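You operate a simulated robot arm through the tools that you are given. There is no shell and no other tool. Be economical: measure what you need, move in short steps, check, and stop when the job is done.

The job below is to be done with a simulated two-armed robot. You get a single attempt, and the scene is never put back.

JOB
Add juice up to the blender jug's lower ring, lid it, blend on low till even.
Fine: the juice is in the yellow jug, which goes back; the dial ends at off; no more than 10 ml spilt. Set down upright: jug.

The check looks at the end state, three seconds after you hand in, the way a careful person would. Anything else that was tipped, shoved, dropped, spilled or broken makes it a failure. A push-on lid holds only when it is set on centred and level and pressed home; a screw cap is set on level and turned clockwise until tight.

ROBOT AND FRAMES
Two 7-joint arms with fingered hands on one trunk, on a base that drives. Base frame: it is fixed to the floor where the robot stands at the start and does not move with it; the origin is under the middle of the robot, x ahead of it, y to its left, z up; the surface under the hand at the start is at about z = 0.9. Units: m, degrees, N and s.
The left shoulder is at the start at [0.07, 0.145, 1.212], the right one opposite. With the tool pointing down near the work surface each hand reaches from about 0.42 to 0.78 m from the robot's upright axis, wherever it stands, measured 20 degrees to its own side. Places, roughly: blender base [0.6, -0.5, 1]; blender dial [0.5, -0.5, 1]; blender lid (12x12x7 cm) [0.4, -0.2, 0.9]; jug (13x8x15 cm) [0.5, 0, 1]; mouth of the blender jug [0.6, -0.5, 1.2]. Payload 3.5 kg a hand.
Tool frame (each hand has its own): the origin (TCP) lies between the finger pads and is the grasp point; the fingertips stand 0.025 m ahead of it; z points along the fingers, y is the line along which they close. The gripper opens to 0.088 m. The gripper's body begins 0.029 m behind the TCP. The gripper is a hand of 4 fingers: y runs from the thumb to the fingers, the wrist lies at [-0.013, -0.097, -0.162] in the tool frame.
Orientation is that of the tool frame in the base frame, as a unit quaternion [w, x, y, z]. With the fingers straight down and the wrist toward the robot, the tool's x, y and z point along [0, 1, 0], [1, 0, 0] and [0, 0, -1] of the base frame.

CONTROLS
- The arms move only by the tool step_arm. It takes "left_rows", "right_rows" or both (then of equal length, played together; a hand with none holds still); each is a list of rows, each a list of 6 numbers: the shift along the base's x, y, z in units of 300 mm (1.0 is 300 mm), then the turn, a rotation vector about the base's x, y, z in units of 180 degrees (1.0 is 180 degrees). In form: [[dx, dy, dz, rx, ry, rz], ...]. A call has 1 to 20 rows; each row is the pose to reach, as a shift and turn from the pose commanded when the call began. A call with a number of a shift or a turn outside -1 to 1 is refused whole. A row lasts 0.2 s, in which the tool goes at most 0.05 m and 8.6 degrees; a call with a longer step from one row to the next is refused whole. Where a pose cannot be reached the arm comes as near as it can. A force on the tool above 40 N (or 10 N above the force at the start of the call, whichever is more), or a blocked arm, ends the call early, and 0.2 s more pass. In this call time passes only in rows, and 0.2 s behind the last. It gives the time, the measured TCP pose, the force on the tool (base axes), the opening and the grip force at its end, in the units of the frame above (readings bear some noise), with the torque about the TCP (base axes, N m) and any sound that the robot's microphone picked up.
- Cameras (640 x 400 px; columns grow to the right, rows downward): "scene" is now at [0.1207, -0.0379, 1.5147]; the picture's right is [-0.45, -0.89, -0.00], its down [-0.64, 0.33, -0.69] and it looks along [0.62, -0.31, -0.72] (base axes); focal length 244 px, centre (320, 200). "left" rides on the left gripper at [-0.064, -0.083, -0.098] in its tool frame; the picture's right is [-0.62, -0.37, 0.69], its down [0.71, -0.63, 0.30] and it looks along [0.32, 0.68, 0.65] (tool axes); focal length 265 px, centre (320, 200). "right" rides on the right gripper at [0.064, -0.083, -0.098] in its tool frame; the picture's right is [-0.62, 0.37, -0.69], its down [-0.71, -0.63, 0.30] and it looks along [-0.32, 0.68, 0.65] (tool axes); focal length 265 px, centre (320, 200). There is no depth. A picture from a camera that has moved, and an enlarged one, comes with that camera's place and axes in the base frame and with its lens.
- get_image(camera): a new picture of that camera. It takes no simulated time.
- move_column(by): slides the trunk up (or, below 0, down) by that many m; the arms and the scene camera ride with it, the base frame stays. It gives what a move gives, with no picture.
- drive_base(legs): drives the robot by 1 to 6 legs, each [ahead, left, turn to the left] in m, m and degrees, along the robot's own axes; the way and the turn of a leg run together, so that a leg with both is an arc; at most 1.5 m and 180 degrees a leg. The arms and the cameras ride along, it lands a little off, and it stops where it bumps. It gives what a move gives.
- curl_fingers(index, middle, ring, thumb_bend, thumb_turn, hand): sets how far each is bent, from 0 (flat) to 1 (curled in); at 0.3 the hand is open as for a grip, at 0.7 the pads meet at the TCP. One left out holds its place. A second passes; each finger stops where it meets its share of the squeeze, and holds until it gets a number again. It is the only way to open and close the hand. It gives what a move gives, with no picture; readings hold the bend of each and the force on the fingers (four entries, about 0 where the hand has none), thumb and palm. thumb_turn goes from beside the hand (0) to across from the fingers (1), as for a grip.
- turn_head(pan, tilt): turns the head with the scene camera to pan (to the left, within 86 degrees either way) and tilt (down, from -29 to 69), counted from straight ahead of the robot. It gives what a move gives.
- zoom(camera, box): a new picture of the part [left, top, right, bottom] of that camera's present view, enlarged. It takes no simulated time.
- close_job(): hands the job in; it is judged then, once.

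Go step by step. Nothing tells you exact positions but the pictures and the camera data: compare them with the known pose of the tool, close in by small moves and look again before you grip or let go. The budget is 120 turns and 92 pictures, counting those below and the enlarged ones. Unless the task says otherwise, let go and move clear before handing in, and close with one line.

The tools are called after "Call:" as a command line: name --argument value ..., lists and objects as JSON in quotes. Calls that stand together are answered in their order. step_arm: Moves the arms, as the interface text tells. Its arguments: {"type":"object","properties":{"left_rows":{"type":"array","items":{"type":"array","items":{"type":"number"}}},"right_rows":{"type":"array","items":{"type":"array","items":{"type":"number"}}}},"required":[]} The other tools are called the same way: move_column (by) slides the trunk up or down; curl_fingers (index, middle, ring, thumb_bend, thumb_turn, hand) moves the fingers one by one; drive_base (legs) drives the base; turn_head (pan, tilt) turns the head that bears the scene camera; get_image (camera) takes a picture; zoom (camera, box) takes an enlarged picture of a part of a camera's view; close_job () hands the job in.

At the start:

```text
clock: 0.0
left_tool_pos: [0.5608, -0.0209, 1.1504]
left_orientation: [-0.001, 0.707, 0.707, 0.0]
left_contact_force: [0.1, -0.3, -0.4]
left_moment: [0.02, 0.0, 0.03]
left_gripper_width: 0.0874
left_grip_force: 0.1
left_shape: jaw
left_bend: [0.3, 0.3, 0.3, 0.3, 0.98]
left_finger forces: [0.0, 0.0, 0.1, 0.0, 0.1, 0.0]
right_tool_pos: [0.3787, -0.414, 0.9989]
right_orientation: [0.0, 0.707, 0.707, 0.0]
right_contact_force: [0.2, 0.5, -0.4]
right_moment: [-0.03, -0.01, -0.03]
right_gripper_width: 0.0874
right_grip_force: 0.0
right_shape: jaw
right_bend: [0.3, 0.3, 0.3, 0.3, 0.98]
right_finger forces: [0.1, 0.0, 0.1, 0.0, 0.0, 0.0]
trunk travel left (down, up): [-0.775, 0.065]
robot x, y, heading: [0.0002, -0.0022, 0.1]
head pan, tilt: [-26.9, 46.0]
```

scene: 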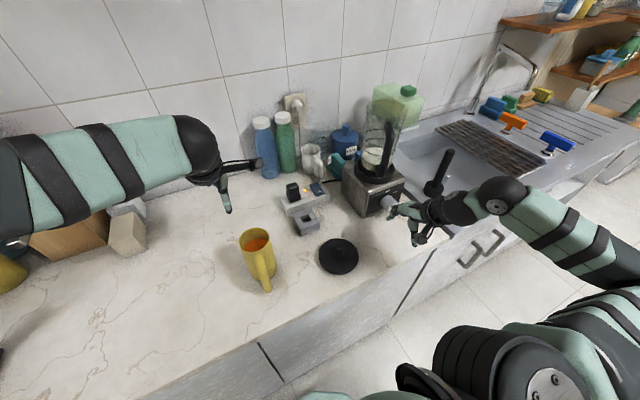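
right: 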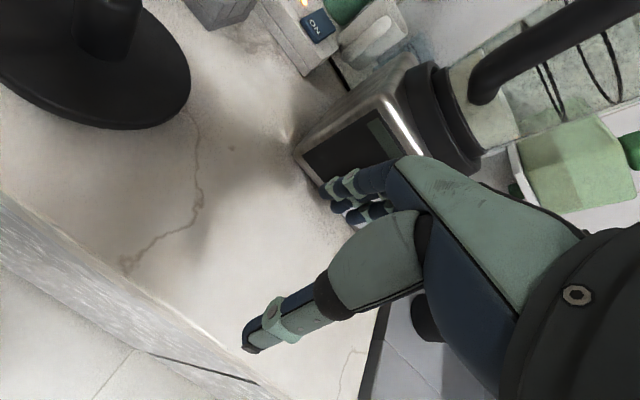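
left: 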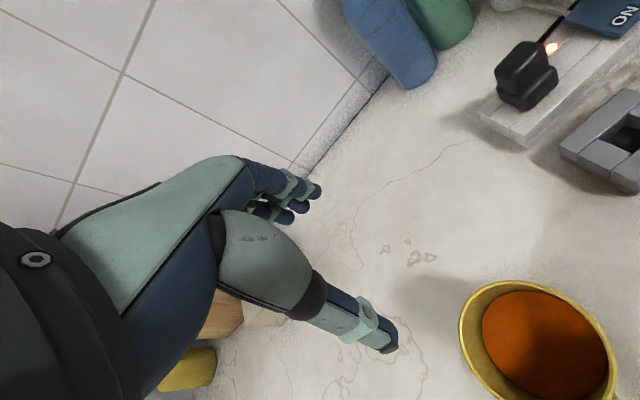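

I see the yellow jug with orange juice, the black lid, the blender on the right and a power strip with an "ON" switch. I'll zoom in on the details first.

Call:
zoom --camera "scene" --box '[320, 70, 480, 230]'

Call:
zoom --camera "scene" --box '[220, 160, 380, 300]'

```text
2.50 times, centred on (400, 150) of scene
camera zoom: at [0.1207, -0.0379, 1.5147], right [-0.45, -0.89, 0.0], down [-0.64, 0.33, -0.69], along [0.62, -0.31, -0.72], focal length 610 px, centre (120, 325)
```

zoom: 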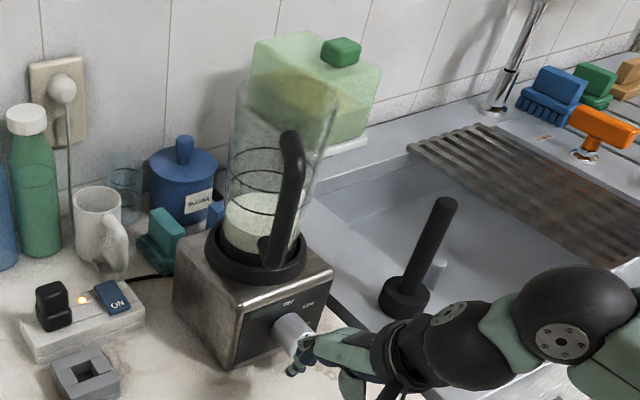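

```text
2.86 times, centred on (300, 230) of scene
camera zoom: at [0.1207, -0.0379, 1.5147], right [-0.45, -0.89, 0.0], down [-0.64, 0.33, -0.69], along [0.62, -0.31, -0.72], focal length 697 px, centre (377, 114)
```

zoom: 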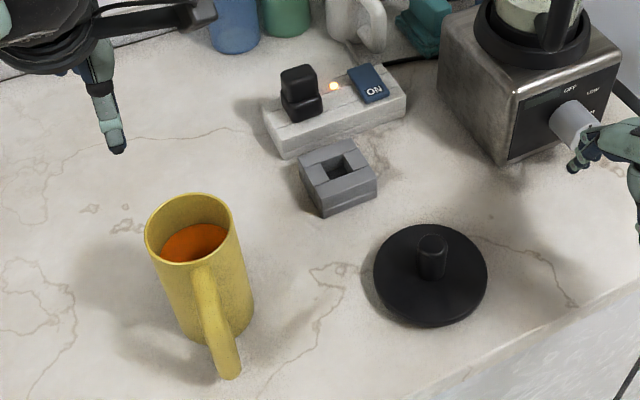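

The dial face is partly hidden by the right hand. I'll lift it up and back out of the way, then look at the dial and the level rings.

Call:
step_arm --right_rows '[[-0.05, 0, 0.12, 0, 0, 0], [-0.15, 0, 0.24, 0, 0, 0], [-0.25, -0.08, 0.36, 0, 0, 0], [-0.35, -0.2, 0.4, 0, 0, 0], [-0.35, -0.35, 0.4, 0, 0, 0]]'

Call:
zoom --camera "scene" --box '[335, 80, 435, 220]'

Call:
zoom --camera "left" --box '[440, 0, 640, 200]'

```text
refused: row 3 steps farther than a row can; nothing moved
```

```text
2.86 times, centred on (385, 150) of scene
camera zoom: at [0.1207, -0.0379, 1.5147], right [-0.45, -0.89, 0.0], down [-0.64, 0.33, -0.69], along [0.62, -0.31, -0.72], focal length 697 px, centre (134, 343)
```

zoom: 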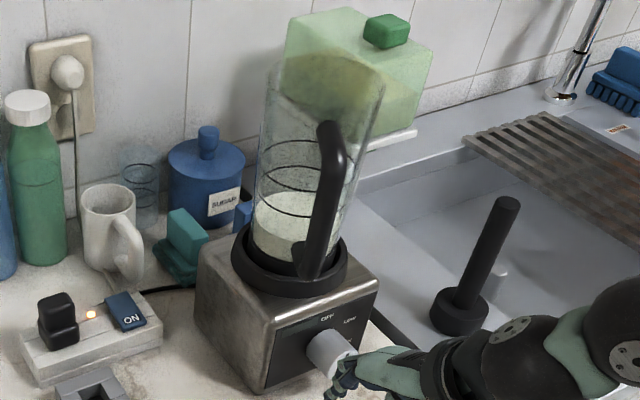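

```text
2.00 times, centred on (540, 100) of left
camera zoom: at [0.4767, -0.0842, 1.2485], right [-0.37, -0.62, -0.69], down [-0.63, 0.71, -0.3], along [0.68, 0.32, -0.65], focal length 531 px, centre (-120, 400)
```

zoom: 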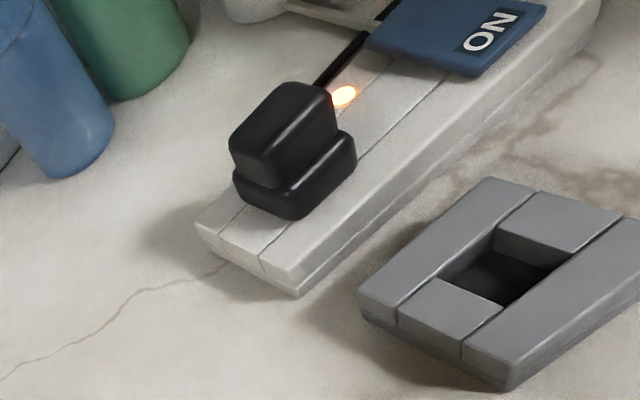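

The strip is on and the plug is in. The jug has two rings, with whitish content below the lower one. I'll move the right hand off and look again.

Call:
step_arm --right_rows '[[-0.05, 0, 0.12, 0, 0, 0], [-0.12, 0, 0.24, 0, 0, 0], [-0.2, -0.05, 0.34, 0, 0, 0], [-0.28, -0.16, 0.4, 0, 0, 0], [-0.33, -0.3, 0.4, 0, 0, 0]]'

Call:
turn_head --pan -46 --tilt 35

Call:
get_image --camera "scene"

```text
clock: 1.2
left_tool_pos: [0.5609, -0.021, 1.1498]
left_orientation: [-0.002, 0.707, 0.707, 0.001]
left_contact_force: [-1.2, 0.0, 0.0]
left_moment: [0.06, 0.0, -0.01]
left_gripper_width: 0.0876
left_grip_force: 0.0
left_shape: jaw
left_bend: [0.3, 0.3, 0.3, 0.3, 0.98]
left_finger forces: [0.0, 0.0, 0.0, 0.0, 0.0, 0.1]
right_tool_pos: [0.2802, -0.5065, 1.1203]
right_orientation: [-0.001, 0.707, 0.707, 0.001]
right_contact_force: [0.7, 0.7, 0.3]
right_moment: [-0.01, 0.0, 0.0]
right_gripper_width: 0.0875
right_grip_force: 0.0
right_shape: jaw
right_bend: [0.3, 0.3, 0.3, 0.3, 0.98]
right_finger forces: [0.1, 0.0, 0.0, 0.0, 0.0, 0.1]
trunk travel left (down, up): [-0.775, 0.065]
robot x, y, heading: [0.0009, -0.001, -0.2]
head pan, tilt: [-26.9, 46.0]
```

```text
clock: 2.0
left_tool_pos: [0.5602, -0.0209, 1.1487]
left_orientation: [0.0, 0.707, 0.707, -0.001]
left_contact_force: [-0.1, -0.7, 0.6]
left_moment: [0.02, -0.05, -0.03]
left_gripper_width: 0.0877
left_grip_force: 0.0
left_shape: jaw
left_bend: [0.3, 0.3, 0.3, 0.3, 0.98]
left_finger forces: [0.0, 0.0, 0.0, 0.0, 0.0, 0.1]
right_tool_pos: [0.28, -0.5047, 1.121]
right_orientation: [0.001, 0.707, 0.707, 0.0]
right_contact_force: [-0.2, -0.1, 0.0]
right_moment: [-0.01, 0.0, 0.0]
right_gripper_width: 0.0878
right_grip_force: 0.0
right_shape: jaw
right_bend: [0.3, 0.3, 0.3, 0.3, 0.98]
right_finger forces: [0.0, 0.0, 0.0, 0.1, 0.0, 0.0]
trunk travel left (down, up): [-0.775, 0.065]
robot x, y, heading: [0.0002, -0.0021, 0.0]
head pan, tilt: [-46.0, 35.0]
```

```text
84 pictures are left
camera scene: at [0.1102, -0.0644, 1.5309], right [-0.72, -0.7, 0.0], down [-0.4, 0.41, -0.82], along [0.57, -0.59, -0.57], focal length 244 px, centre (320, 200)
```

scene: 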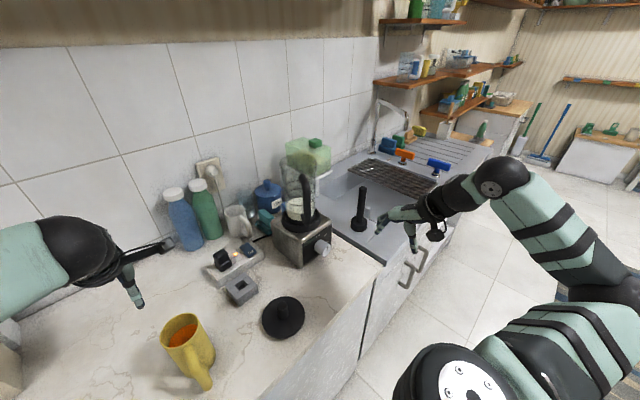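

Call:
zoom --camera "scene" --box '[265, 160, 345, 210]'

Call:
zoom --camera "scene" --box '[265, 210, 345, 260]'

Call:
zoom --camera "scene" --box '[140, 280, 320, 400]'

```text
8.00 times, centred on (305, 185) of scene
camera zoom: at [0.1102, -0.0644, 1.5309], right [-0.72, -0.7, 0.0], down [-0.4, 0.41, -0.82], along [0.57, -0.59, -0.57], focal length 1951 px, centre (440, 320)
```

zoom: 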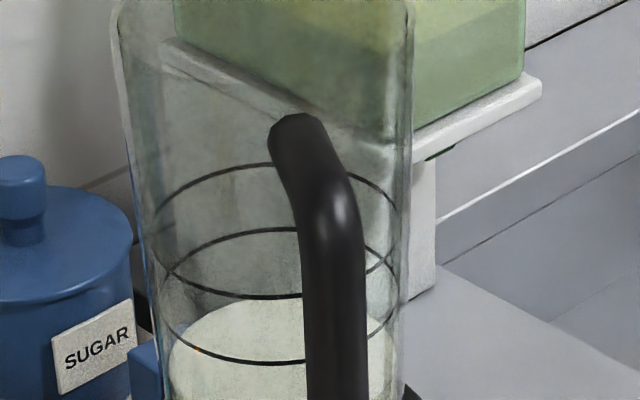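

```text
8.00 times, centred on (305, 235) of scene
camera zoom: at [0.1102, -0.0644, 1.5309], right [-0.72, -0.7, 0.0], down [-0.4, 0.41, -0.82], along [0.57, -0.59, -0.57], focal length 1951 px, centre (440, -80)
```

zoom: 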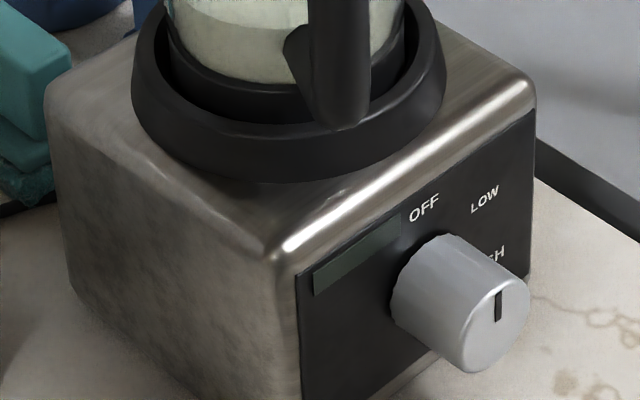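

```text
3.33 times, centred on (230, 340) of scene
camera zoom: at [0.1102, -0.0644, 1.5309], right [-0.72, -0.7, 0.0], down [-0.4, 0.41, -0.82], along [0.57, -0.59, -0.57], focal length 813 px, centre (620, -267)
```

zoom: 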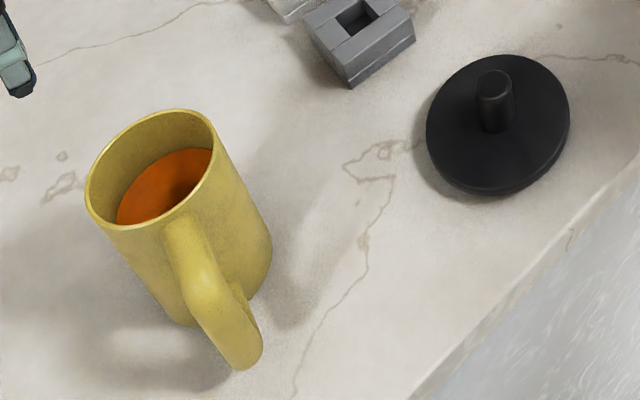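

The jug holds whitish content about 3 cm below the lower ring, and the dial points up at OFF. To grip the yellow jug's handle (which points at the robot) with a horizontal left hand, I need more room, so I'll back the base off.

Call:
drive_base --legs '[[-0.2, 0, 0], [0, -0.18, 0]]'

Call:
turn_head --pan 10 --tilt 45

Call:
get_image --camera "scene"

Call:
get_image --camera "left"

```text
clock: 4.7
left_tool_pos: [0.3606, -0.1973, 1.1497]
left_orientation: [0.001, 0.707, 0.707, 0.0]
left_contact_force: [0.4, 0.3, -0.3]
left_moment: [-0.05, -0.01, -0.02]
left_gripper_width: 0.0878
left_grip_force: 0.0
left_shape: jaw
left_bend: [0.3, 0.3, 0.3, 0.3, 0.98]
left_finger forces: [0.1, 0.0, 0.1, 0.1, 0.0, 0.1]
right_tool_pos: [0.0767, -0.6825, 1.121]
right_orientation: [0.0, 0.708, 0.706, -0.001]
right_contact_force: [-0.2, -0.3, 0.2]
right_moment: [-0.02, 0.01, -0.01]
right_gripper_width: 0.0879
right_grip_force: 0.1
right_shape: jaw
right_bend: [0.3, 0.3, 0.3, 0.3, 0.98]
right_finger forces: [0.0, 0.1, 0.0, 0.0, 0.0, 0.0]
trunk travel left (down, up): [-0.775, 0.065]
robot x, y, heading: [-0.2012, -0.1771, 0.0]
head pan, tilt: [-46.0, 35.0]
```

```text
clock: 6.0
left_tool_pos: [0.36, -0.2, 1.1495]
left_orientation: [-0.001, 0.707, 0.707, 0.0]
left_contact_force: [-0.2, -0.3, 0.0]
left_moment: [-0.02, 0.02, -0.06]
left_gripper_width: 0.0879
left_grip_force: 0.1
left_shape: jaw
left_bend: [0.3, 0.3, 0.3, 0.3, 0.98]
left_finger forces: [0.0, 0.0, 0.0, 0.0, 0.0, 0.0]
right_tool_pos: [0.0767, -0.6842, 1.1207]
right_orientation: [0.0, 0.708, 0.707, 0.001]
right_contact_force: [-0.4, -0.3, 0.2]
right_moment: [0.0, 0.0, 0.02]
right_gripper_width: 0.0879
right_grip_force: 0.0
right_shape: jaw
right_bend: [0.3, 0.3, 0.3, 0.3, 0.98]
right_finger forces: [0.0, 0.0, 0.0, 0.0, 0.1, 0.1]
trunk travel left (down, up): [-0.775, 0.065]
robot x, y, heading: [-0.2037, -0.179, 0.1]
head pan, tilt: [10.0, 45.0]
```

```text
80 pictures are left
camera scene: at [-0.0729, -0.1665, 1.5161], right [0.17, -0.99, 0.0], down [-0.7, -0.12, -0.71], along [0.7, 0.12, -0.71], focal length 244 px, centre (320, 200)
```

scene: 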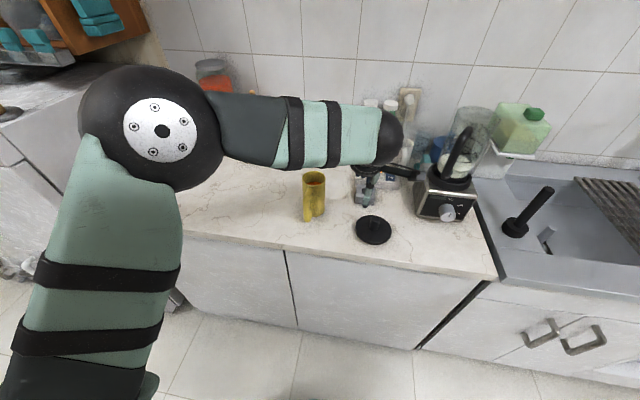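

```text
79 pictures are left
camera left: at [0.2748, -0.2634, 1.2485], right [-0.37, -0.62, -0.69], down [-0.63, 0.71, -0.3], along [0.68, 0.32, -0.65], focal length 265 px, centre (320, 200)
```

left: 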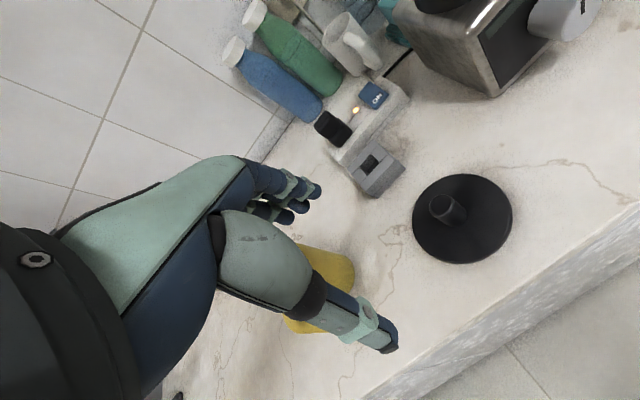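

Call:
zoom --camera "scene" --box '[280, 155, 360, 235]'

Call:
zoom --camera "scene" --box '[400, 100, 520, 230]'

```text
5.00 times, centred on (320, 195) of scene
camera zoom: at [-0.0729, -0.1665, 1.5161], right [0.17, -0.99, 0.0], down [-0.7, -0.12, -0.71], along [0.7, 0.12, -0.71], focal length 1220 px, centre (320, 225)
```

zoom: 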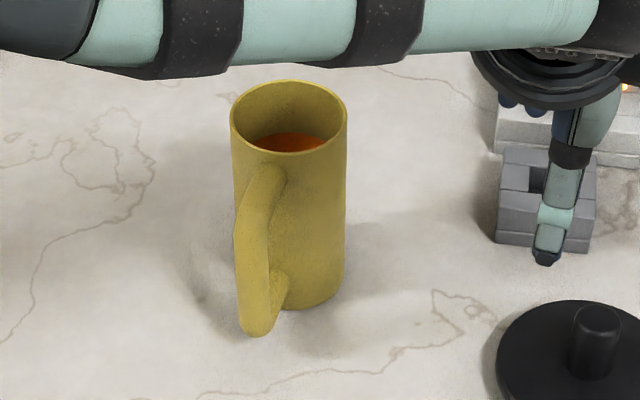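

```text
3.08 times, centred on (460, 165) of scene
camera zoom: at [-0.0729, -0.1665, 1.5161], right [0.17, -0.99, 0.0], down [-0.7, -0.12, -0.71], along [0.7, 0.12, -0.71], focal length 750 px, centre (-111, 308)
```

zoom: 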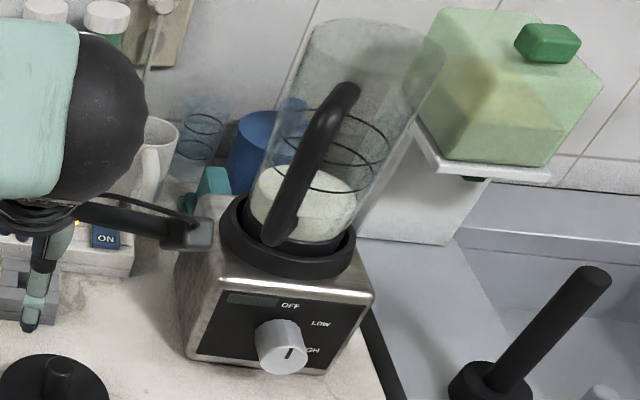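

The handle bar is near x 0.394, y −0.043, z 0.93–1.03. I'll turn the left hand to point forward, thumb to the right, beside and above the handle.

Call:
step_arm --left_rows '[[-0.014, 0.037, 0, -0.0275, -0.0275, 0.0275], [-0.028, 0.075, 0, -0.055, -0.055, 0.055], [-0.043, 0.112, 0, -0.0825, -0.0825, 0.0825], [-0.057, 0.15, 0, -0.11, -0.11, 0.11], [-0.071, 0.187, 0, -0.1375, -0.1375, 0.1375], [-0.086, 0.224, 0, -0.165, -0.165, 0.165], [-0.1, 0.262, 0, -0.1925, -0.1925, 0.1925], [-0.114, 0.3, 0, -0.22, -0.22, 0.22], [-0.128, 0.336, 0, -0.2475, -0.2475, 0.2475], [-0.143, 0.374, 0, -0.275, -0.275, 0.275], [-0.157, 0.41, 0, -0.3025, -0.3025, 0.3025], [-0.171, 0.45, 0, -0.33, -0.33, 0.33], [-0.186, 0.486, 0, -0.3575, -0.3575, 0.3575], [-0.2, 0.523, 0, -0.3849, -0.3849, 0.3849]]'

Call:
get_image --camera "scene"

Call:
get_image --camera "left"

```text
clock: 9.0
left_tool_pos: [0.3106, 0.0589, 1.189]
left_orientation: [0.704, -0.045, 0.709, -0.019]
left_contact_force: [0.0, 0.7, 0.2]
left_moment: [0.0, -0.04, -0.02]
left_gripper_width: 0.088
left_grip_force: 0.2
left_shape: jaw
left_bend: [0.3, 0.3, 0.3, 0.3, 0.98]
left_finger forces: [0.0, 0.0, 0.0, 0.0, 0.1, 0.1]
left hand out of reach, approached as far as the arm can: row 11, 12, 13, 14
right_tool_pos: [0.0772, -0.684, 1.1216]
right_orientation: [0.0, 0.708, 0.706, 0.0]
right_contact_force: [0.8, 0.0, -0.2]
right_moment: [-0.01, 0.03, 0.02]
right_gripper_width: 0.0877
right_grip_force: 0.1
right_shape: jaw
right_bend: [0.3, 0.3, 0.3, 0.3, 0.98]
right_finger forces: [0.0, 0.1, 0.0, 0.0, 0.0, 0.0]
trunk travel left (down, up): [-0.775, 0.065]
robot x, y, heading: [-0.2028, -0.1799, -0.0]
head pan, tilt: [10.0, 45.0]
```

```text
76 pictures are left
camera scene: at [-0.0733, -0.1654, 1.5161], right [0.17, -0.98, 0.0], down [-0.7, -0.12, -0.71], along [0.7, 0.12, -0.71], focal length 244 px, centre (320, 200)
```

scene: 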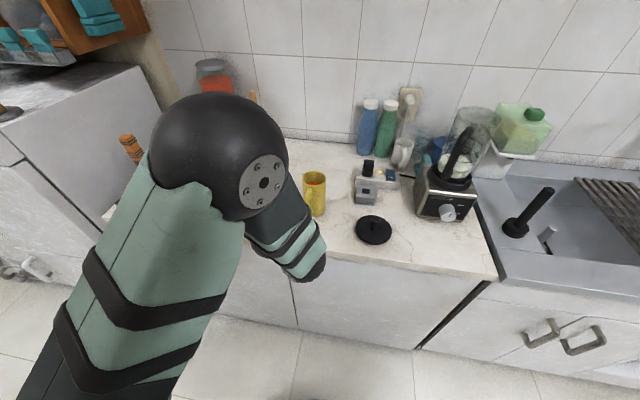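

```text
75 pictures are left
camera left: at [0.2149, -0.021, 1.2626], right [0.71, -0.28, 0.65], down [0.33, -0.68, -0.66], along [0.63, 0.67, -0.39], focal length 265 px, centre (320, 200)
```

left: 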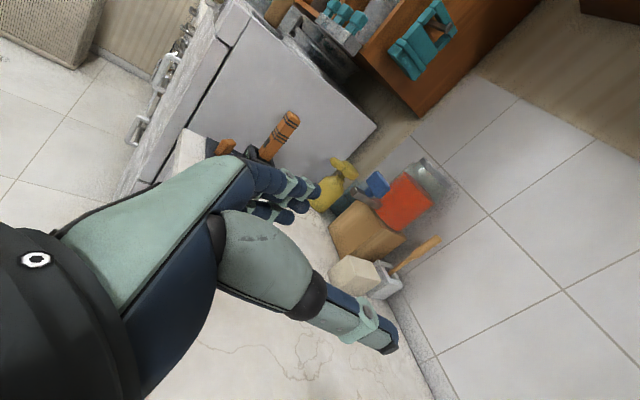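

The orientation was reached, but the target is too close to the body. I'll back the base 10 cm and shift right, then bring the hand to the pre-grasp.

Call:
drive_base --legs '[[-0.1, 0, 0], [0, -0.08, 0]]'

Call:
step_arm --left_rows '[[0.05, 0, 0, 0, 0, 0]]'

```text
clock: 10.8
left_tool_pos: [0.2085, -0.0127, 1.1852]
left_orientation: [0.701, -0.046, 0.712, -0.015]
left_contact_force: [-0.7, -0.2, 0.0]
left_moment: [-0.01, -0.01, 0.0]
left_gripper_width: 0.088
left_grip_force: 0.1
left_shape: jaw
left_bend: [0.3, 0.3, 0.3, 0.3, 0.98]
left_finger forces: [0.0, 0.0, 0.0, 0.0, 0.0, 0.0]
right_tool_pos: [-0.0239, -0.7593, 1.1221]
right_orientation: [0.002, 0.707, 0.707, -0.001]
right_contact_force: [0.1, 0.7, 0.1]
right_moment: [-0.06, -0.01, -0.05]
right_gripper_width: 0.0878
right_grip_force: 0.1
right_shape: jaw
right_bend: [0.3, 0.3, 0.3, 0.3, 0.98]
right_finger forces: [0.1, 0.0, 0.0, 0.0, 0.0, 0.0]
trunk travel left (down, up): [-0.775, 0.065]
robot x, y, heading: [-0.3062, -0.2564, -0.2]
head pan, tilt: [10.0, 45.0]
```

```text
clock: 11.2
left_tool_pos: [0.2245, -0.0142, 1.1866]
left_orientation: [0.701, -0.049, 0.711, -0.015]
left_contact_force: [0.0, 0.5, 0.8]
left_moment: [-0.01, -0.04, -0.01]
left_gripper_width: 0.088
left_grip_force: 0.1
left_shape: jaw
left_bend: [0.3, 0.3, 0.3, 0.3, 0.98]
left_finger forces: [0.1, 0.1, 0.0, 0.0, 0.0, 0.0]
right_tool_pos: [-0.0232, -0.7615, 1.1218]
right_orientation: [0.001, 0.707, 0.707, 0.0]
right_contact_force: [0.1, -0.5, 0.6]
right_moment: [-0.05, 0.01, 0.0]
right_gripper_width: 0.0877
right_grip_force: 0.1
right_shape: jaw
right_bend: [0.3, 0.3, 0.3, 0.3, 0.98]
right_finger forces: [0.1, 0.0, 0.1, 0.0, 0.0, 0.1]
trunk travel left (down, up): [-0.775, 0.065]
robot x, y, heading: [-0.3042, -0.2575, 0.2]
head pan, tilt: [10.0, 45.0]
```

Call:
step_arm --left_rows '[[0.05, -0.02, -0.13, 0.006, -0.001, -0.003], [0.1, -0.04, -0.27, 0.012, -0.002, -0.006], [0.15, -0.06, -0.4, 0.018, -0.003, -0.009], [0.2, -0.08, -0.54, 0.024, -0.004, -0.012], [0.23, -0.096, -0.672, 0.029, -0.0045, -0.015]]'

Call:
turn_head --pan 18 --tilt 38

Call:
get_image --camera "scene"

Call:
get_image --camera "left"

```text
clock: 12.4
left_tool_pos: [0.3041, -0.0386, 0.9858]
left_orientation: [0.706, 0.004, 0.708, 0.001]
left_contact_force: [-0.1, 0.7, 0.9]
left_moment: [0.01, 0.02, -0.03]
left_gripper_width: 0.0878
left_grip_force: 0.1
left_shape: jaw
left_bend: [0.3, 0.3, 0.3, 0.3, 0.98]
left_finger forces: [0.0, 0.1, 0.1, 0.0, 0.1, 0.0]
left hand out of reach, approached as far as the arm can: row 3, 4, 5
right_tool_pos: [-0.0225, -0.7622, 1.121]
right_orientation: [0.0, 0.707, 0.707, -0.001]
right_contact_force: [0.5, 0.4, -0.4]
right_moment: [0.0, -0.03, 0.01]
right_gripper_width: 0.0879
right_grip_force: 0.0
right_shape: jaw
right_bend: [0.3, 0.3, 0.3, 0.3, 0.98]
right_finger forces: [0.0, 0.0, 0.1, 0.0, 0.0, 0.0]
trunk travel left (down, up): [-0.775, 0.065]
robot x, y, heading: [-0.3027, -0.2541, -0.1]
head pan, tilt: [10.0, 45.0]
```

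```text
clock: 13.1
left_tool_pos: [0.3015, -0.0394, 0.986]
left_orientation: [0.706, 0.003, 0.708, 0.001]
left_contact_force: [-0.7, 0.3, 0.7]
left_moment: [-0.02, 0.0, 0.0]
left_gripper_width: 0.088
left_grip_force: 0.1
left_shape: jaw
left_bend: [0.3, 0.3, 0.3, 0.3, 0.98]
left_finger forces: [0.0, 0.0, 0.1, 0.0, 0.0, 0.1]
right_tool_pos: [-0.0236, -0.7639, 1.1212]
right_orientation: [0.0, 0.707, 0.707, -0.001]
right_contact_force: [0.0, 0.2, -0.5]
right_moment: [-0.02, -0.01, 0.03]
right_gripper_width: 0.0877
right_grip_force: 0.0
right_shape: jaw
right_bend: [0.3, 0.3, 0.3, 0.3, 0.98]
right_finger forces: [0.0, 0.1, 0.0, 0.1, 0.1, 0.0]
trunk travel left (down, up): [-0.775, 0.065]
robot x, y, heading: [-0.3023, -0.2562, -0.1]
head pan, tilt: [18.0, 38.0]
```

```text
74 pictures are left
camera scene: at [-0.173, -0.232, 1.5263], right [0.31, -0.95, 0.0], down [-0.59, -0.19, -0.79], along [0.75, 0.24, -0.62], focal length 244 px, centre (320, 200)
```

scene: 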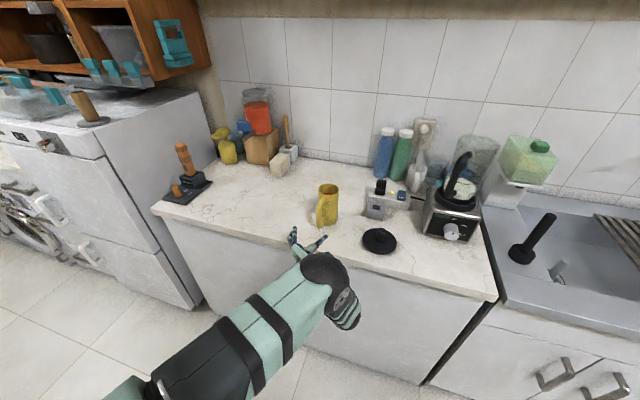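

```text
73 pictures are left
camera left: at [0.203, -0.1221, 1.0508], right [0.69, -0.37, 0.62], down [0.3, -0.63, -0.72], along [0.66, 0.68, -0.32], focal length 265 px, centre (320, 200)
```

left: 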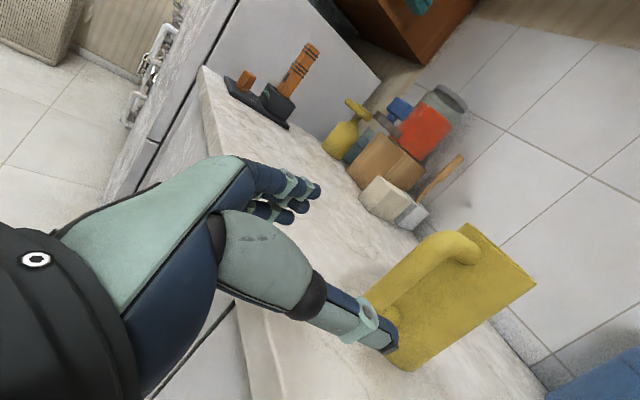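

The handle is in line at y≈−0.043, straight ahead of the open hand. I'll advance onto it.

Call:
step_arm --left_rows '[[0.1, -0.004, 0, 0, 0, 0], [0.2, -0.008, 0, 0, 0, 0], [0.3, -0.012, 0, 0, 0, 0]]'

Call:
zoom --camera "scene" --box '[270, 160, 370, 260]'

Call:
get_image --camera "left"

```text
clock: 13.9
left_tool_pos: [0.3909, -0.0415, 0.9864]
left_orientation: [0.707, 0.003, 0.708, 0.001]
left_contact_force: [-0.6, 0.3, -0.1]
left_moment: [0.02, 0.03, 0.03]
left_gripper_width: 0.0878
left_grip_force: 0.0
left_shape: jaw
left_bend: [0.3, 0.3, 0.3, 0.3, 0.98]
left_finger forces: [0.1, 0.0, 0.0, 0.0, 0.0, 0.0]
right_tool_pos: [-0.0234, -0.7618, 1.1213]
right_orientation: [0.0, 0.707, 0.707, 0.0]
right_contact_force: [-0.1, 0.2, -0.5]
right_moment: [0.0, -0.02, 0.0]
right_gripper_width: 0.0877
right_grip_force: 0.0
right_shape: jaw
right_bend: [0.3, 0.3, 0.3, 0.3, 0.98]
right_finger forces: [0.0, 0.0, 0.0, 0.0, 0.0, 0.0]
trunk travel left (down, up): [-0.775, 0.065]
robot x, y, heading: [-0.3045, -0.2572, 0.2]
head pan, tilt: [18.0, 38.0]
```

```text
4.00 times, centred on (320, 210) of scene
camera zoom: at [-0.1721, -0.2318, 1.5263], right [0.31, -0.95, 0.0], down [-0.59, -0.19, -0.79], along [0.75, 0.24, -0.62], focal length 976 px, centre (320, 160)
```

zoom: 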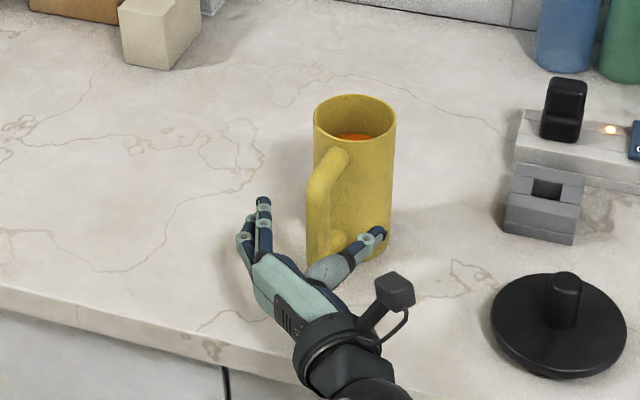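

```text
71 pictures are left
camera left: at [0.2917, -0.1251, 1.0498], right [0.69, -0.37, 0.62], down [0.3, -0.63, -0.72], along [0.66, 0.68, -0.32], focal length 265 px, centre (320, 200)
```

left: 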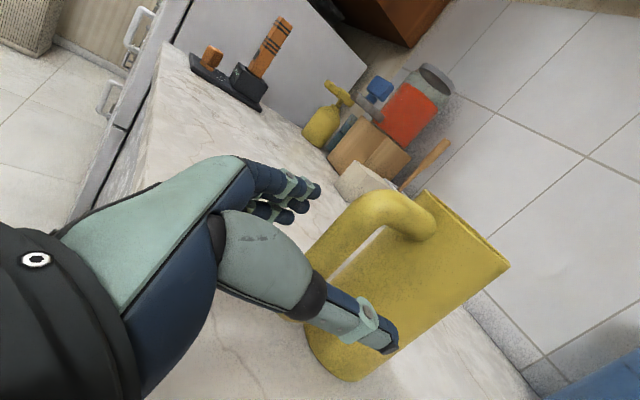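

The handle bar is between thumb and fingers. I'll close on it.

Call:
curl_fingers --hand "left" --index 0.8 --middle 0.8 --ring 0.8 --thumb_bend 0.8

Call:
get_image --camera "left"

```text
clock: 14.9
left_tool_pos: [0.3905, -0.0422, 0.9855]
left_orientation: [0.706, 0.004, 0.708, 0.002]
left_contact_force: [0.2, -0.1, -0.9]
left_moment: [0.06, -0.07, -0.04]
left_gripper_width: 0.0114
left_grip_force: 19.8
left_shape: fingers
left_bend: [0.78, 0.78, 0.8, 0.61, 0.93]
left_finger forces: [12.5, 8.0, 0.1, 0.0, 19.5, 0.0]
right_tool_pos: [-0.0236, -0.7624, 1.1202]
right_orientation: [0.0, 0.707, 0.707, 0.0]
right_contact_force: [-1.0, -0.3, -0.1]
right_moment: [0.01, 0.0, 0.0]
right_gripper_width: 0.0878
right_grip_force: 0.1
right_shape: jaw
right_bend: [0.3, 0.3, 0.3, 0.3, 0.98]
right_finger forces: [0.0, 0.0, 0.1, 0.1, 0.0, 0.0]
trunk travel left (down, up): [-0.775, 0.065]
robot x, y, heading: [-0.305, -0.2593, 0.1]
head pan, tilt: [18.0, 38.0]
```

```text
70 pictures are left
camera left: at [0.2912, -0.1254, 1.05], right [0.69, -0.37, 0.62], down [0.3, -0.63, -0.72], along [0.66, 0.68, -0.32], focal length 265 px, centre (320, 200)
```

left: 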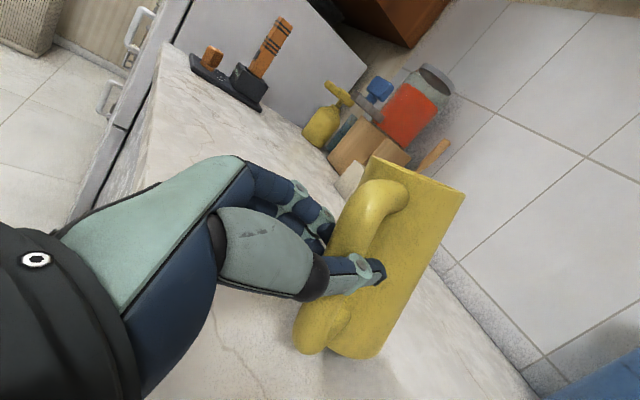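

Call:
curl_fingers --hand "left" --index 1.0 --middle 1.0 --ring 1.0 --thumb_bend 1.0

Call:
zoom --camera "scene" --box '[270, 160, 370, 260]'

```text
clock: 15.9
left_tool_pos: [0.3908, -0.0415, 0.9851]
left_orientation: [0.706, 0.004, 0.708, 0.002]
left_contact_force: [-0.7, -0.1, -4.2]
left_moment: [0.05, 0.24, 0.01]
left_gripper_width: 0.0
left_grip_force: 33.8
left_shape: fingers
left_bend: [0.79, 1.0, 1.0, 0.8, 0.95]
left_finger forces: [18.1, 22.5, 0.0, 0.1, 26.9, 0.0]
right_tool_pos: [-0.0223, -0.762, 1.1206]
right_orientation: [0.0, 0.707, 0.707, 0.0]
right_contact_force: [0.3, 0.0, 0.7]
right_moment: [0.01, 0.0, 0.04]
right_gripper_width: 0.0876
right_grip_force: 0.1
right_shape: jaw
right_bend: [0.3, 0.3, 0.3, 0.3, 0.98]
right_finger forces: [0.1, 0.1, 0.0, 0.0, 0.0, 0.0]
trunk travel left (down, up): [-0.775, 0.065]
robot x, y, heading: [-0.3066, -0.2548, -0.1]
head pan, tilt: [18.0, 38.0]
```

```text
4.00 times, centred on (320, 210) of scene
camera zoom: at [-0.1718, -0.2318, 1.5262], right [0.31, -0.95, 0.0], down [-0.59, -0.19, -0.79], along [0.75, 0.24, -0.62], focal length 976 px, centre (320, 160)
```

zoom: 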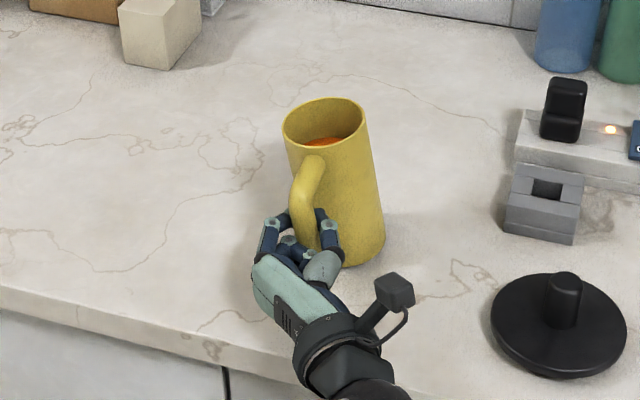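

The jug leaned to the left because the middle finger curled past the index. I'll ease back to the even grip and look.

Call:
curl_fingers --hand "left" --index 0.76 --middle 0.7 --ring 0.7 --thumb_bend 0.65

Call:
zoom --camera "scene" --box '[270, 160, 370, 260]'

```text
clock: 16.9
left_tool_pos: [0.3908, -0.0416, 0.9853]
left_orientation: [0.707, 0.003, 0.707, 0.001]
left_contact_force: [-2.4, -0.5, -0.1]
left_moment: [-0.01, 0.06, 0.04]
left_gripper_width: 0.0157
left_grip_force: 13.1
left_shape: fingers
left_bend: [0.71, 0.74, 0.7, 0.61, 0.99]
left_finger forces: [10.5, 12.4, 0.2, 0.0, 3.1, 0.1]
right_tool_pos: [-0.0237, -0.763, 1.1228]
right_orientation: [0.0, 0.707, 0.707, 0.001]
right_contact_force: [-0.2, -0.1, 0.1]
right_moment: [0.04, 0.0, -0.01]
right_gripper_width: 0.0878
right_grip_force: 0.0
right_shape: jaw
right_bend: [0.3, 0.3, 0.3, 0.3, 0.98]
right_finger forces: [0.1, 0.1, 0.0, 0.0, 0.0, 0.0]
trunk travel left (down, up): [-0.775, 0.065]
robot x, y, heading: [-0.3039, -0.257, 0.1]
head pan, tilt: [18.0, 38.0]
```

```text
4.00 times, centred on (320, 210) of scene
camera zoom: at [-0.1732, -0.2321, 1.5264], right [0.31, -0.95, 0.0], down [-0.59, -0.19, -0.79], along [0.75, 0.24, -0.62], focal length 976 px, centre (320, 160)
```

zoom: 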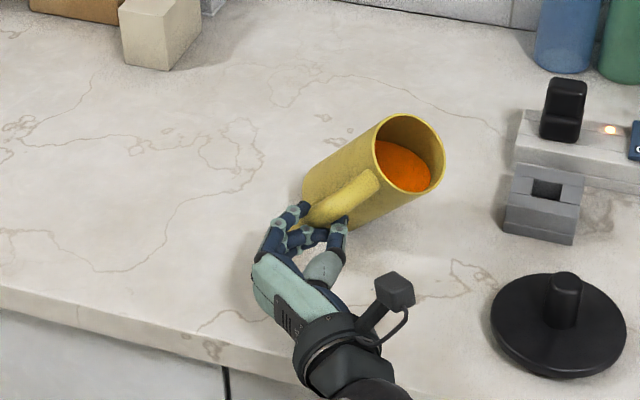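

The jug has tipped about 45° to the right in the grip. The juice is still inside, so I'll carefully roll the hand back to bring it upright.

Call:
step_arm --left_rows '[[0, 0, 0.01, -0.045, 0, 0], [0, 0, 0.02, -0.09, 0, 0]]'

Call:
zoom --camera "scene" --box '[270, 160, 370, 260]'

```text
clock: 17.5
left_tool_pos: [0.3911, -0.0428, 0.9912]
left_orientation: [0.7, -0.097, 0.7, -0.099]
left_contact_force: [-1.0, 0.0, -0.4]
left_moment: [-0.03, 0.03, 0.03]
left_gripper_width: 0.0169
left_grip_force: 10.1
left_shape: fingers
left_bend: [0.71, 0.72, 0.7, 0.62, 0.98]
left_finger forces: [9.5, 7.5, 1.0, 0.0, 2.0, 0.1]
right_tool_pos: [-0.0249, -0.762, 1.1215]
right_orientation: [0.0, 0.707, 0.707, 0.0]
right_contact_force: [0.6, 0.1, -1.0]
right_moment: [-0.02, 0.03, -0.03]
right_gripper_width: 0.0876
right_grip_force: 0.1
right_shape: jaw
right_bend: [0.3, 0.3, 0.3, 0.3, 0.98]
right_finger forces: [0.1, 0.0, 0.1, 0.1, 0.1, 0.0]
trunk travel left (down, up): [-0.775, 0.065]
robot x, y, heading: [-0.3051, -0.2591, 0.2]
head pan, tilt: [18.0, 38.0]
```

```text
4.00 times, centred on (320, 210) of scene
camera zoom: at [-0.173, -0.2313, 1.5264], right [0.31, -0.95, 0.0], down [-0.59, -0.19, -0.79], along [0.75, 0.24, -0.62], focal length 976 px, centre (320, 160)
```

zoom: 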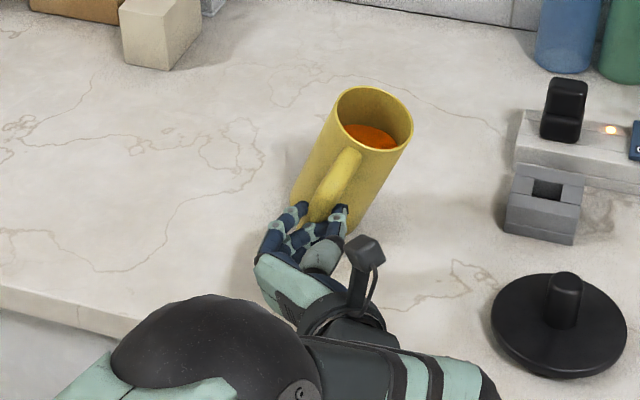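

Call:
step_arm --left_rows '[[0, 0, 0.01, -0.045, 0, 0], [0, 0, 0.0, -0.09, 0, 0]]'

Call:
zoom --camera "scene" --box '[270, 160, 370, 260]'

```text
clock: 18.1
left_tool_pos: [0.391, -0.0419, 0.9906]
left_orientation: [0.679, -0.195, 0.68, -0.197]
left_contact_force: [0.0, 0.2, 0.5]
left_moment: [-0.01, -0.01, 0.01]
left_gripper_width: 0.0
left_grip_force: 0.1
left_shape: fingers
left_bend: [0.73, 0.7, 0.7, 0.65, 0.98]
left_finger forces: [0.1, 0.0, 0.0, 0.0, 0.0, 0.0]
right_tool_pos: [-0.0242, -0.7624, 1.1213]
right_orientation: [0.0, 0.708, 0.706, -0.001]
right_contact_force: [-1.5, 0.0, -0.3]
right_moment: [0.03, 0.01, 0.0]
right_gripper_width: 0.0876
right_grip_force: 0.0
right_shape: jaw
right_bend: [0.3, 0.3, 0.3, 0.3, 0.98]
right_finger forces: [0.1, 0.0, 0.0, 0.0, 0.0, 0.1]
trunk travel left (down, up): [-0.775, 0.065]
robot x, y, heading: [-0.3048, -0.2584, -0.1]
head pan, tilt: [18.0, 38.0]
```

```text
4.00 times, centred on (320, 210) of scene
camera zoom: at [-0.1729, -0.2309, 1.5263], right [0.31, -0.95, 0.0], down [-0.59, -0.19, -0.79], along [0.75, 0.24, -0.62], focal length 976 px, centre (320, 160)
```

zoom: 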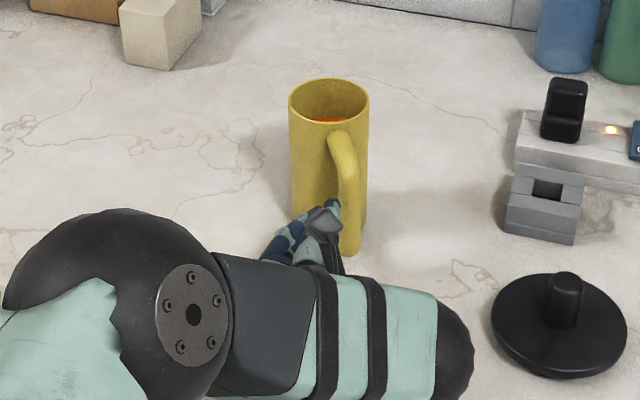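

The jug stands upright again with no spill, and the hand has slipped free of it. I'll withdraw the hand carefully and check.

Call:
step_arm --left_rows '[[-0.05, 0.01, 0, 0, 0, 0], [-0.1, 0.02, 0, 0, 0, 0]]'

Call:
zoom --camera "scene" --box '[270, 160, 370, 260]'

Call:
get_image --camera "left"

```text
clock: 18.7
left_tool_pos: [0.3619, -0.0356, 0.9895]
left_orientation: [0.679, -0.194, 0.68, -0.196]
left_contact_force: [0.3, -0.2, 0.2]
left_moment: [-0.03, -0.01, -0.02]
left_gripper_width: 0.0
left_grip_force: 0.0
left_shape: fingers
left_bend: [0.73, 0.7, 0.7, 0.65, 0.98]
left_finger forces: [0.0, 0.0, 0.0, 0.1, 0.0, 0.1]
right_tool_pos: [-0.0245, -0.763, 1.1225]
right_orientation: [-0.001, 0.707, 0.707, -0.001]
right_contact_force: [-0.7, -0.1, 0.0]
right_moment: [-0.01, -0.04, -0.03]
right_gripper_width: 0.0879
right_grip_force: 0.1
right_shape: jaw
right_bend: [0.3, 0.3, 0.3, 0.3, 0.98]
right_finger forces: [0.0, 0.0, 0.1, 0.1, 0.0, 0.0]
trunk travel left (down, up): [-0.775, 0.065]
robot x, y, heading: [-0.3024, -0.2596, -0.3]
head pan, tilt: [18.0, 38.0]
```

```text
4.00 times, centred on (320, 210) of scene
camera zoom: at [-0.1731, -0.2312, 1.5264], right [0.31, -0.95, 0.0], down [-0.59, -0.19, -0.79], along [0.75, 0.24, -0.62], focal length 976 px, centre (320, 160)
```

zoom: 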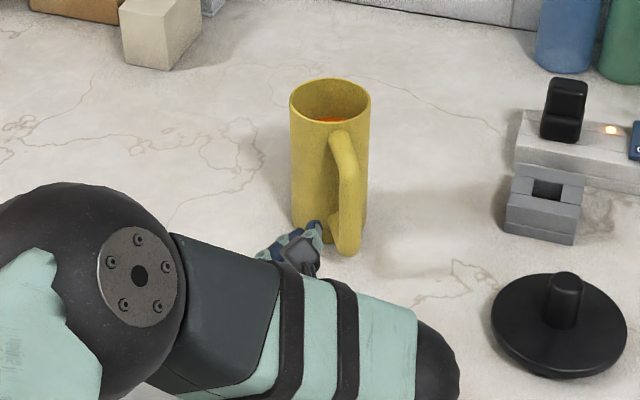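

```text
64 pictures are left
camera left: at [0.2622, -0.0721, 1.089], right [0.69, 0.02, 0.72], down [0.3, -0.91, -0.27], along [0.66, 0.41, -0.64], focal length 265 px, centre (320, 200)
```

left: 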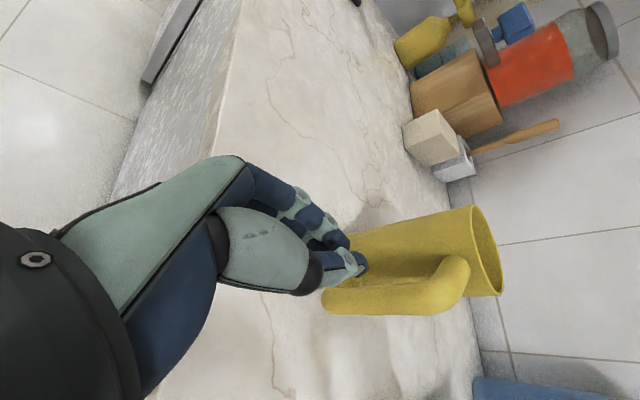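

The jug is standing, with the handle now turned about 30° to the right. A body grip would be steadier, so I'll nudge the handle further round to the right with the closed fingers, making room for the thumb and palm.

Call:
step_arm --left_rows '[[0.06, 0, 0, 0, 0, 0], [0.127, 0, 0, 0, 0, 0], [0.14, -0.04, 0, 0, 0, 0], [0.15, -0.08, 0, 0, 0, 0]]'

Call:
zoom --camera "scene" --box '[270, 160, 370, 260]'

```text
clock: 19.7
left_tool_pos: [0.407, -0.0626, 0.9901]
left_orientation: [0.679, -0.194, 0.68, -0.196]
left_contact_force: [-0.2, -0.1, 0.3]
left_moment: [0.02, -0.01, 0.0]
left_gripper_width: 0.0
left_grip_force: 0.2
left_shape: fingers
left_bend: [0.73, 0.7, 0.7, 0.65, 0.98]
left_finger forces: [0.1, 0.0, 0.0, 0.0, 0.7, 0.1]
right_tool_pos: [-0.0249, -0.7615, 1.1219]
right_orientation: [0.0, 0.707, 0.707, 0.0]
right_contact_force: [-0.7, -1.3, -0.2]
right_moment: [-0.01, -0.01, 0.01]
right_gripper_width: 0.088
right_grip_force: 0.1
right_shape: jaw
right_bend: [0.3, 0.3, 0.3, 0.3, 0.98]
right_finger forces: [0.0, 0.0, 0.0, 0.1, 0.0, 0.0]
trunk travel left (down, up): [-0.775, 0.065]
robot x, y, heading: [-0.3026, -0.2597, -0.1]
head pan, tilt: [18.0, 38.0]
```

```text
4.00 times, centred on (320, 210) of scene
camera zoom: at [-0.1727, -0.2326, 1.5264], right [0.31, -0.95, 0.0], down [-0.59, -0.19, -0.79], along [0.75, 0.24, -0.62], focal length 976 px, centre (320, 160)
```

zoom: 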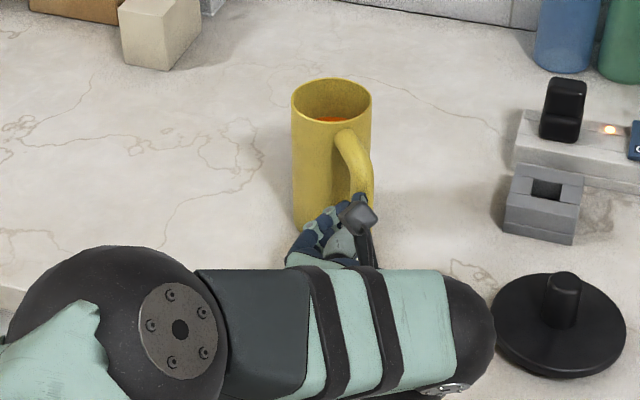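

Call:
step_arm --left_rows '[[0.02, -0.035, 0, 0, 0, 0], [0.05, -0.07, 0, 0, 0, 0], [0.085, -0.1, 0, 0, 0, 0]]'

Call:
zoom --camera "scene" --box '[270, 160, 370, 260]'

```text
clock: 20.5
left_tool_pos: [0.4316, -0.0914, 0.9895]
left_orientation: [0.679, -0.194, 0.68, -0.195]
left_contact_force: [-0.5, -0.2, 0.1]
left_moment: [-0.01, 0.0, 0.0]
left_gripper_width: 0.0002
left_grip_force: 0.1
left_shape: fingers
left_bend: [0.73, 0.7, 0.7, 0.65, 0.98]
left_finger forces: [0.0, 0.8, 0.0, 0.0, 0.1, 0.0]
right_tool_pos: [-0.0242, -0.7618, 1.1209]
right_orientation: [0.0, 0.708, 0.707, 0.0]
right_contact_force: [-0.6, -0.2, 0.1]
right_moment: [-0.03, -0.03, 0.0]
right_gripper_width: 0.0877
right_grip_force: 0.0
right_shape: jaw
right_bend: [0.3, 0.3, 0.3, 0.3, 0.98]
right_finger forces: [0.0, 0.0, 0.1, 0.0, 0.0, 0.1]
trunk travel left (down, up): [-0.775, 0.065]
robot x, y, heading: [-0.3055, -0.2586, 0.1]
head pan, tilt: [18.0, 38.0]
```

```text
4.00 times, centred on (320, 210) of scene
camera zoom: at [-0.1727, -0.2324, 1.5264], right [0.31, -0.95, 0.0], down [-0.59, -0.19, -0.79], along [0.75, 0.24, -0.62], focal length 976 px, centre (320, 160)
```

zoom: 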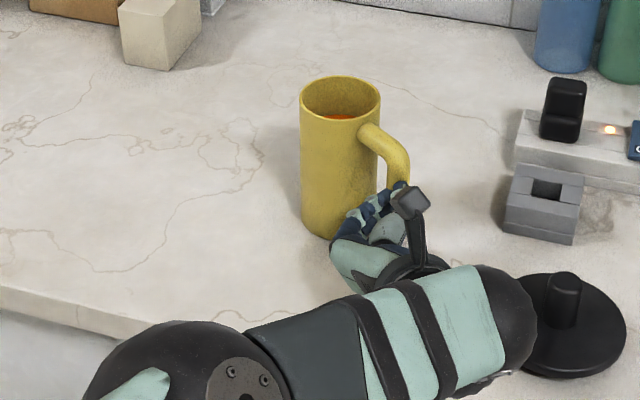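

Call:
step_arm --left_rows '[[0.05, -0.02, 0, 0, 0, 0], [0.1, -0.03, 0, 0, 0, 0]]'

Call:
zoom --camera "scene" --box '[270, 160, 370, 260]'

```text
clock: 21.1
left_tool_pos: [0.4607, -0.1015, 0.9902]
left_orientation: [0.68, -0.194, 0.68, -0.196]
left_contact_force: [-0.8, -0.4, 0.5]
left_moment: [0.0, 0.01, -0.01]
left_gripper_width: 0.0
left_grip_force: 0.2
left_shape: fingers
left_bend: [0.73, 0.7, 0.7, 0.64, 0.98]
left_finger forces: [0.0, 0.0, 0.0, 0.0, 1.0, 0.0]
right_tool_pos: [-0.0241, -0.763, 1.1209]
right_orientation: [0.0, 0.707, 0.707, -0.001]
right_contact_force: [-0.9, 0.4, -0.2]
right_moment: [-0.01, 0.0, 0.0]
right_gripper_width: 0.0877
right_grip_force: 0.1
right_shape: jaw
right_bend: [0.3, 0.3, 0.3, 0.3, 0.98]
right_finger forces: [0.1, 0.1, 0.0, 0.1, 0.1, 0.1]
trunk travel left (down, up): [-0.775, 0.065]
robot x, y, heading: [-0.3048, -0.2598, 0.1]
head pan, tilt: [18.0, 38.0]
```

```text
4.00 times, centred on (320, 210) of scene
camera zoom: at [-0.1726, -0.2328, 1.5264], right [0.31, -0.95, 0.0], down [-0.59, -0.19, -0.79], along [0.75, 0.24, -0.62], focal length 976 px, centre (320, 160)
```

zoom: 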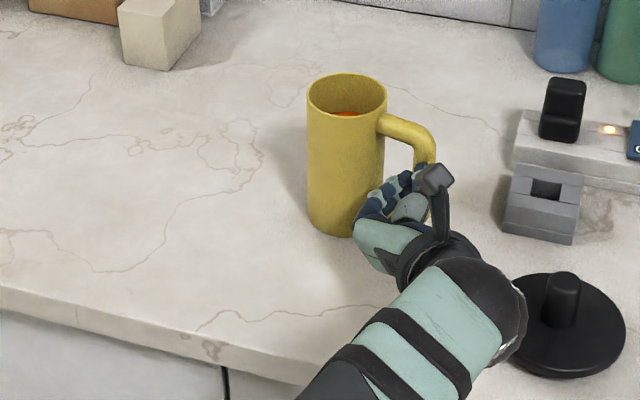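

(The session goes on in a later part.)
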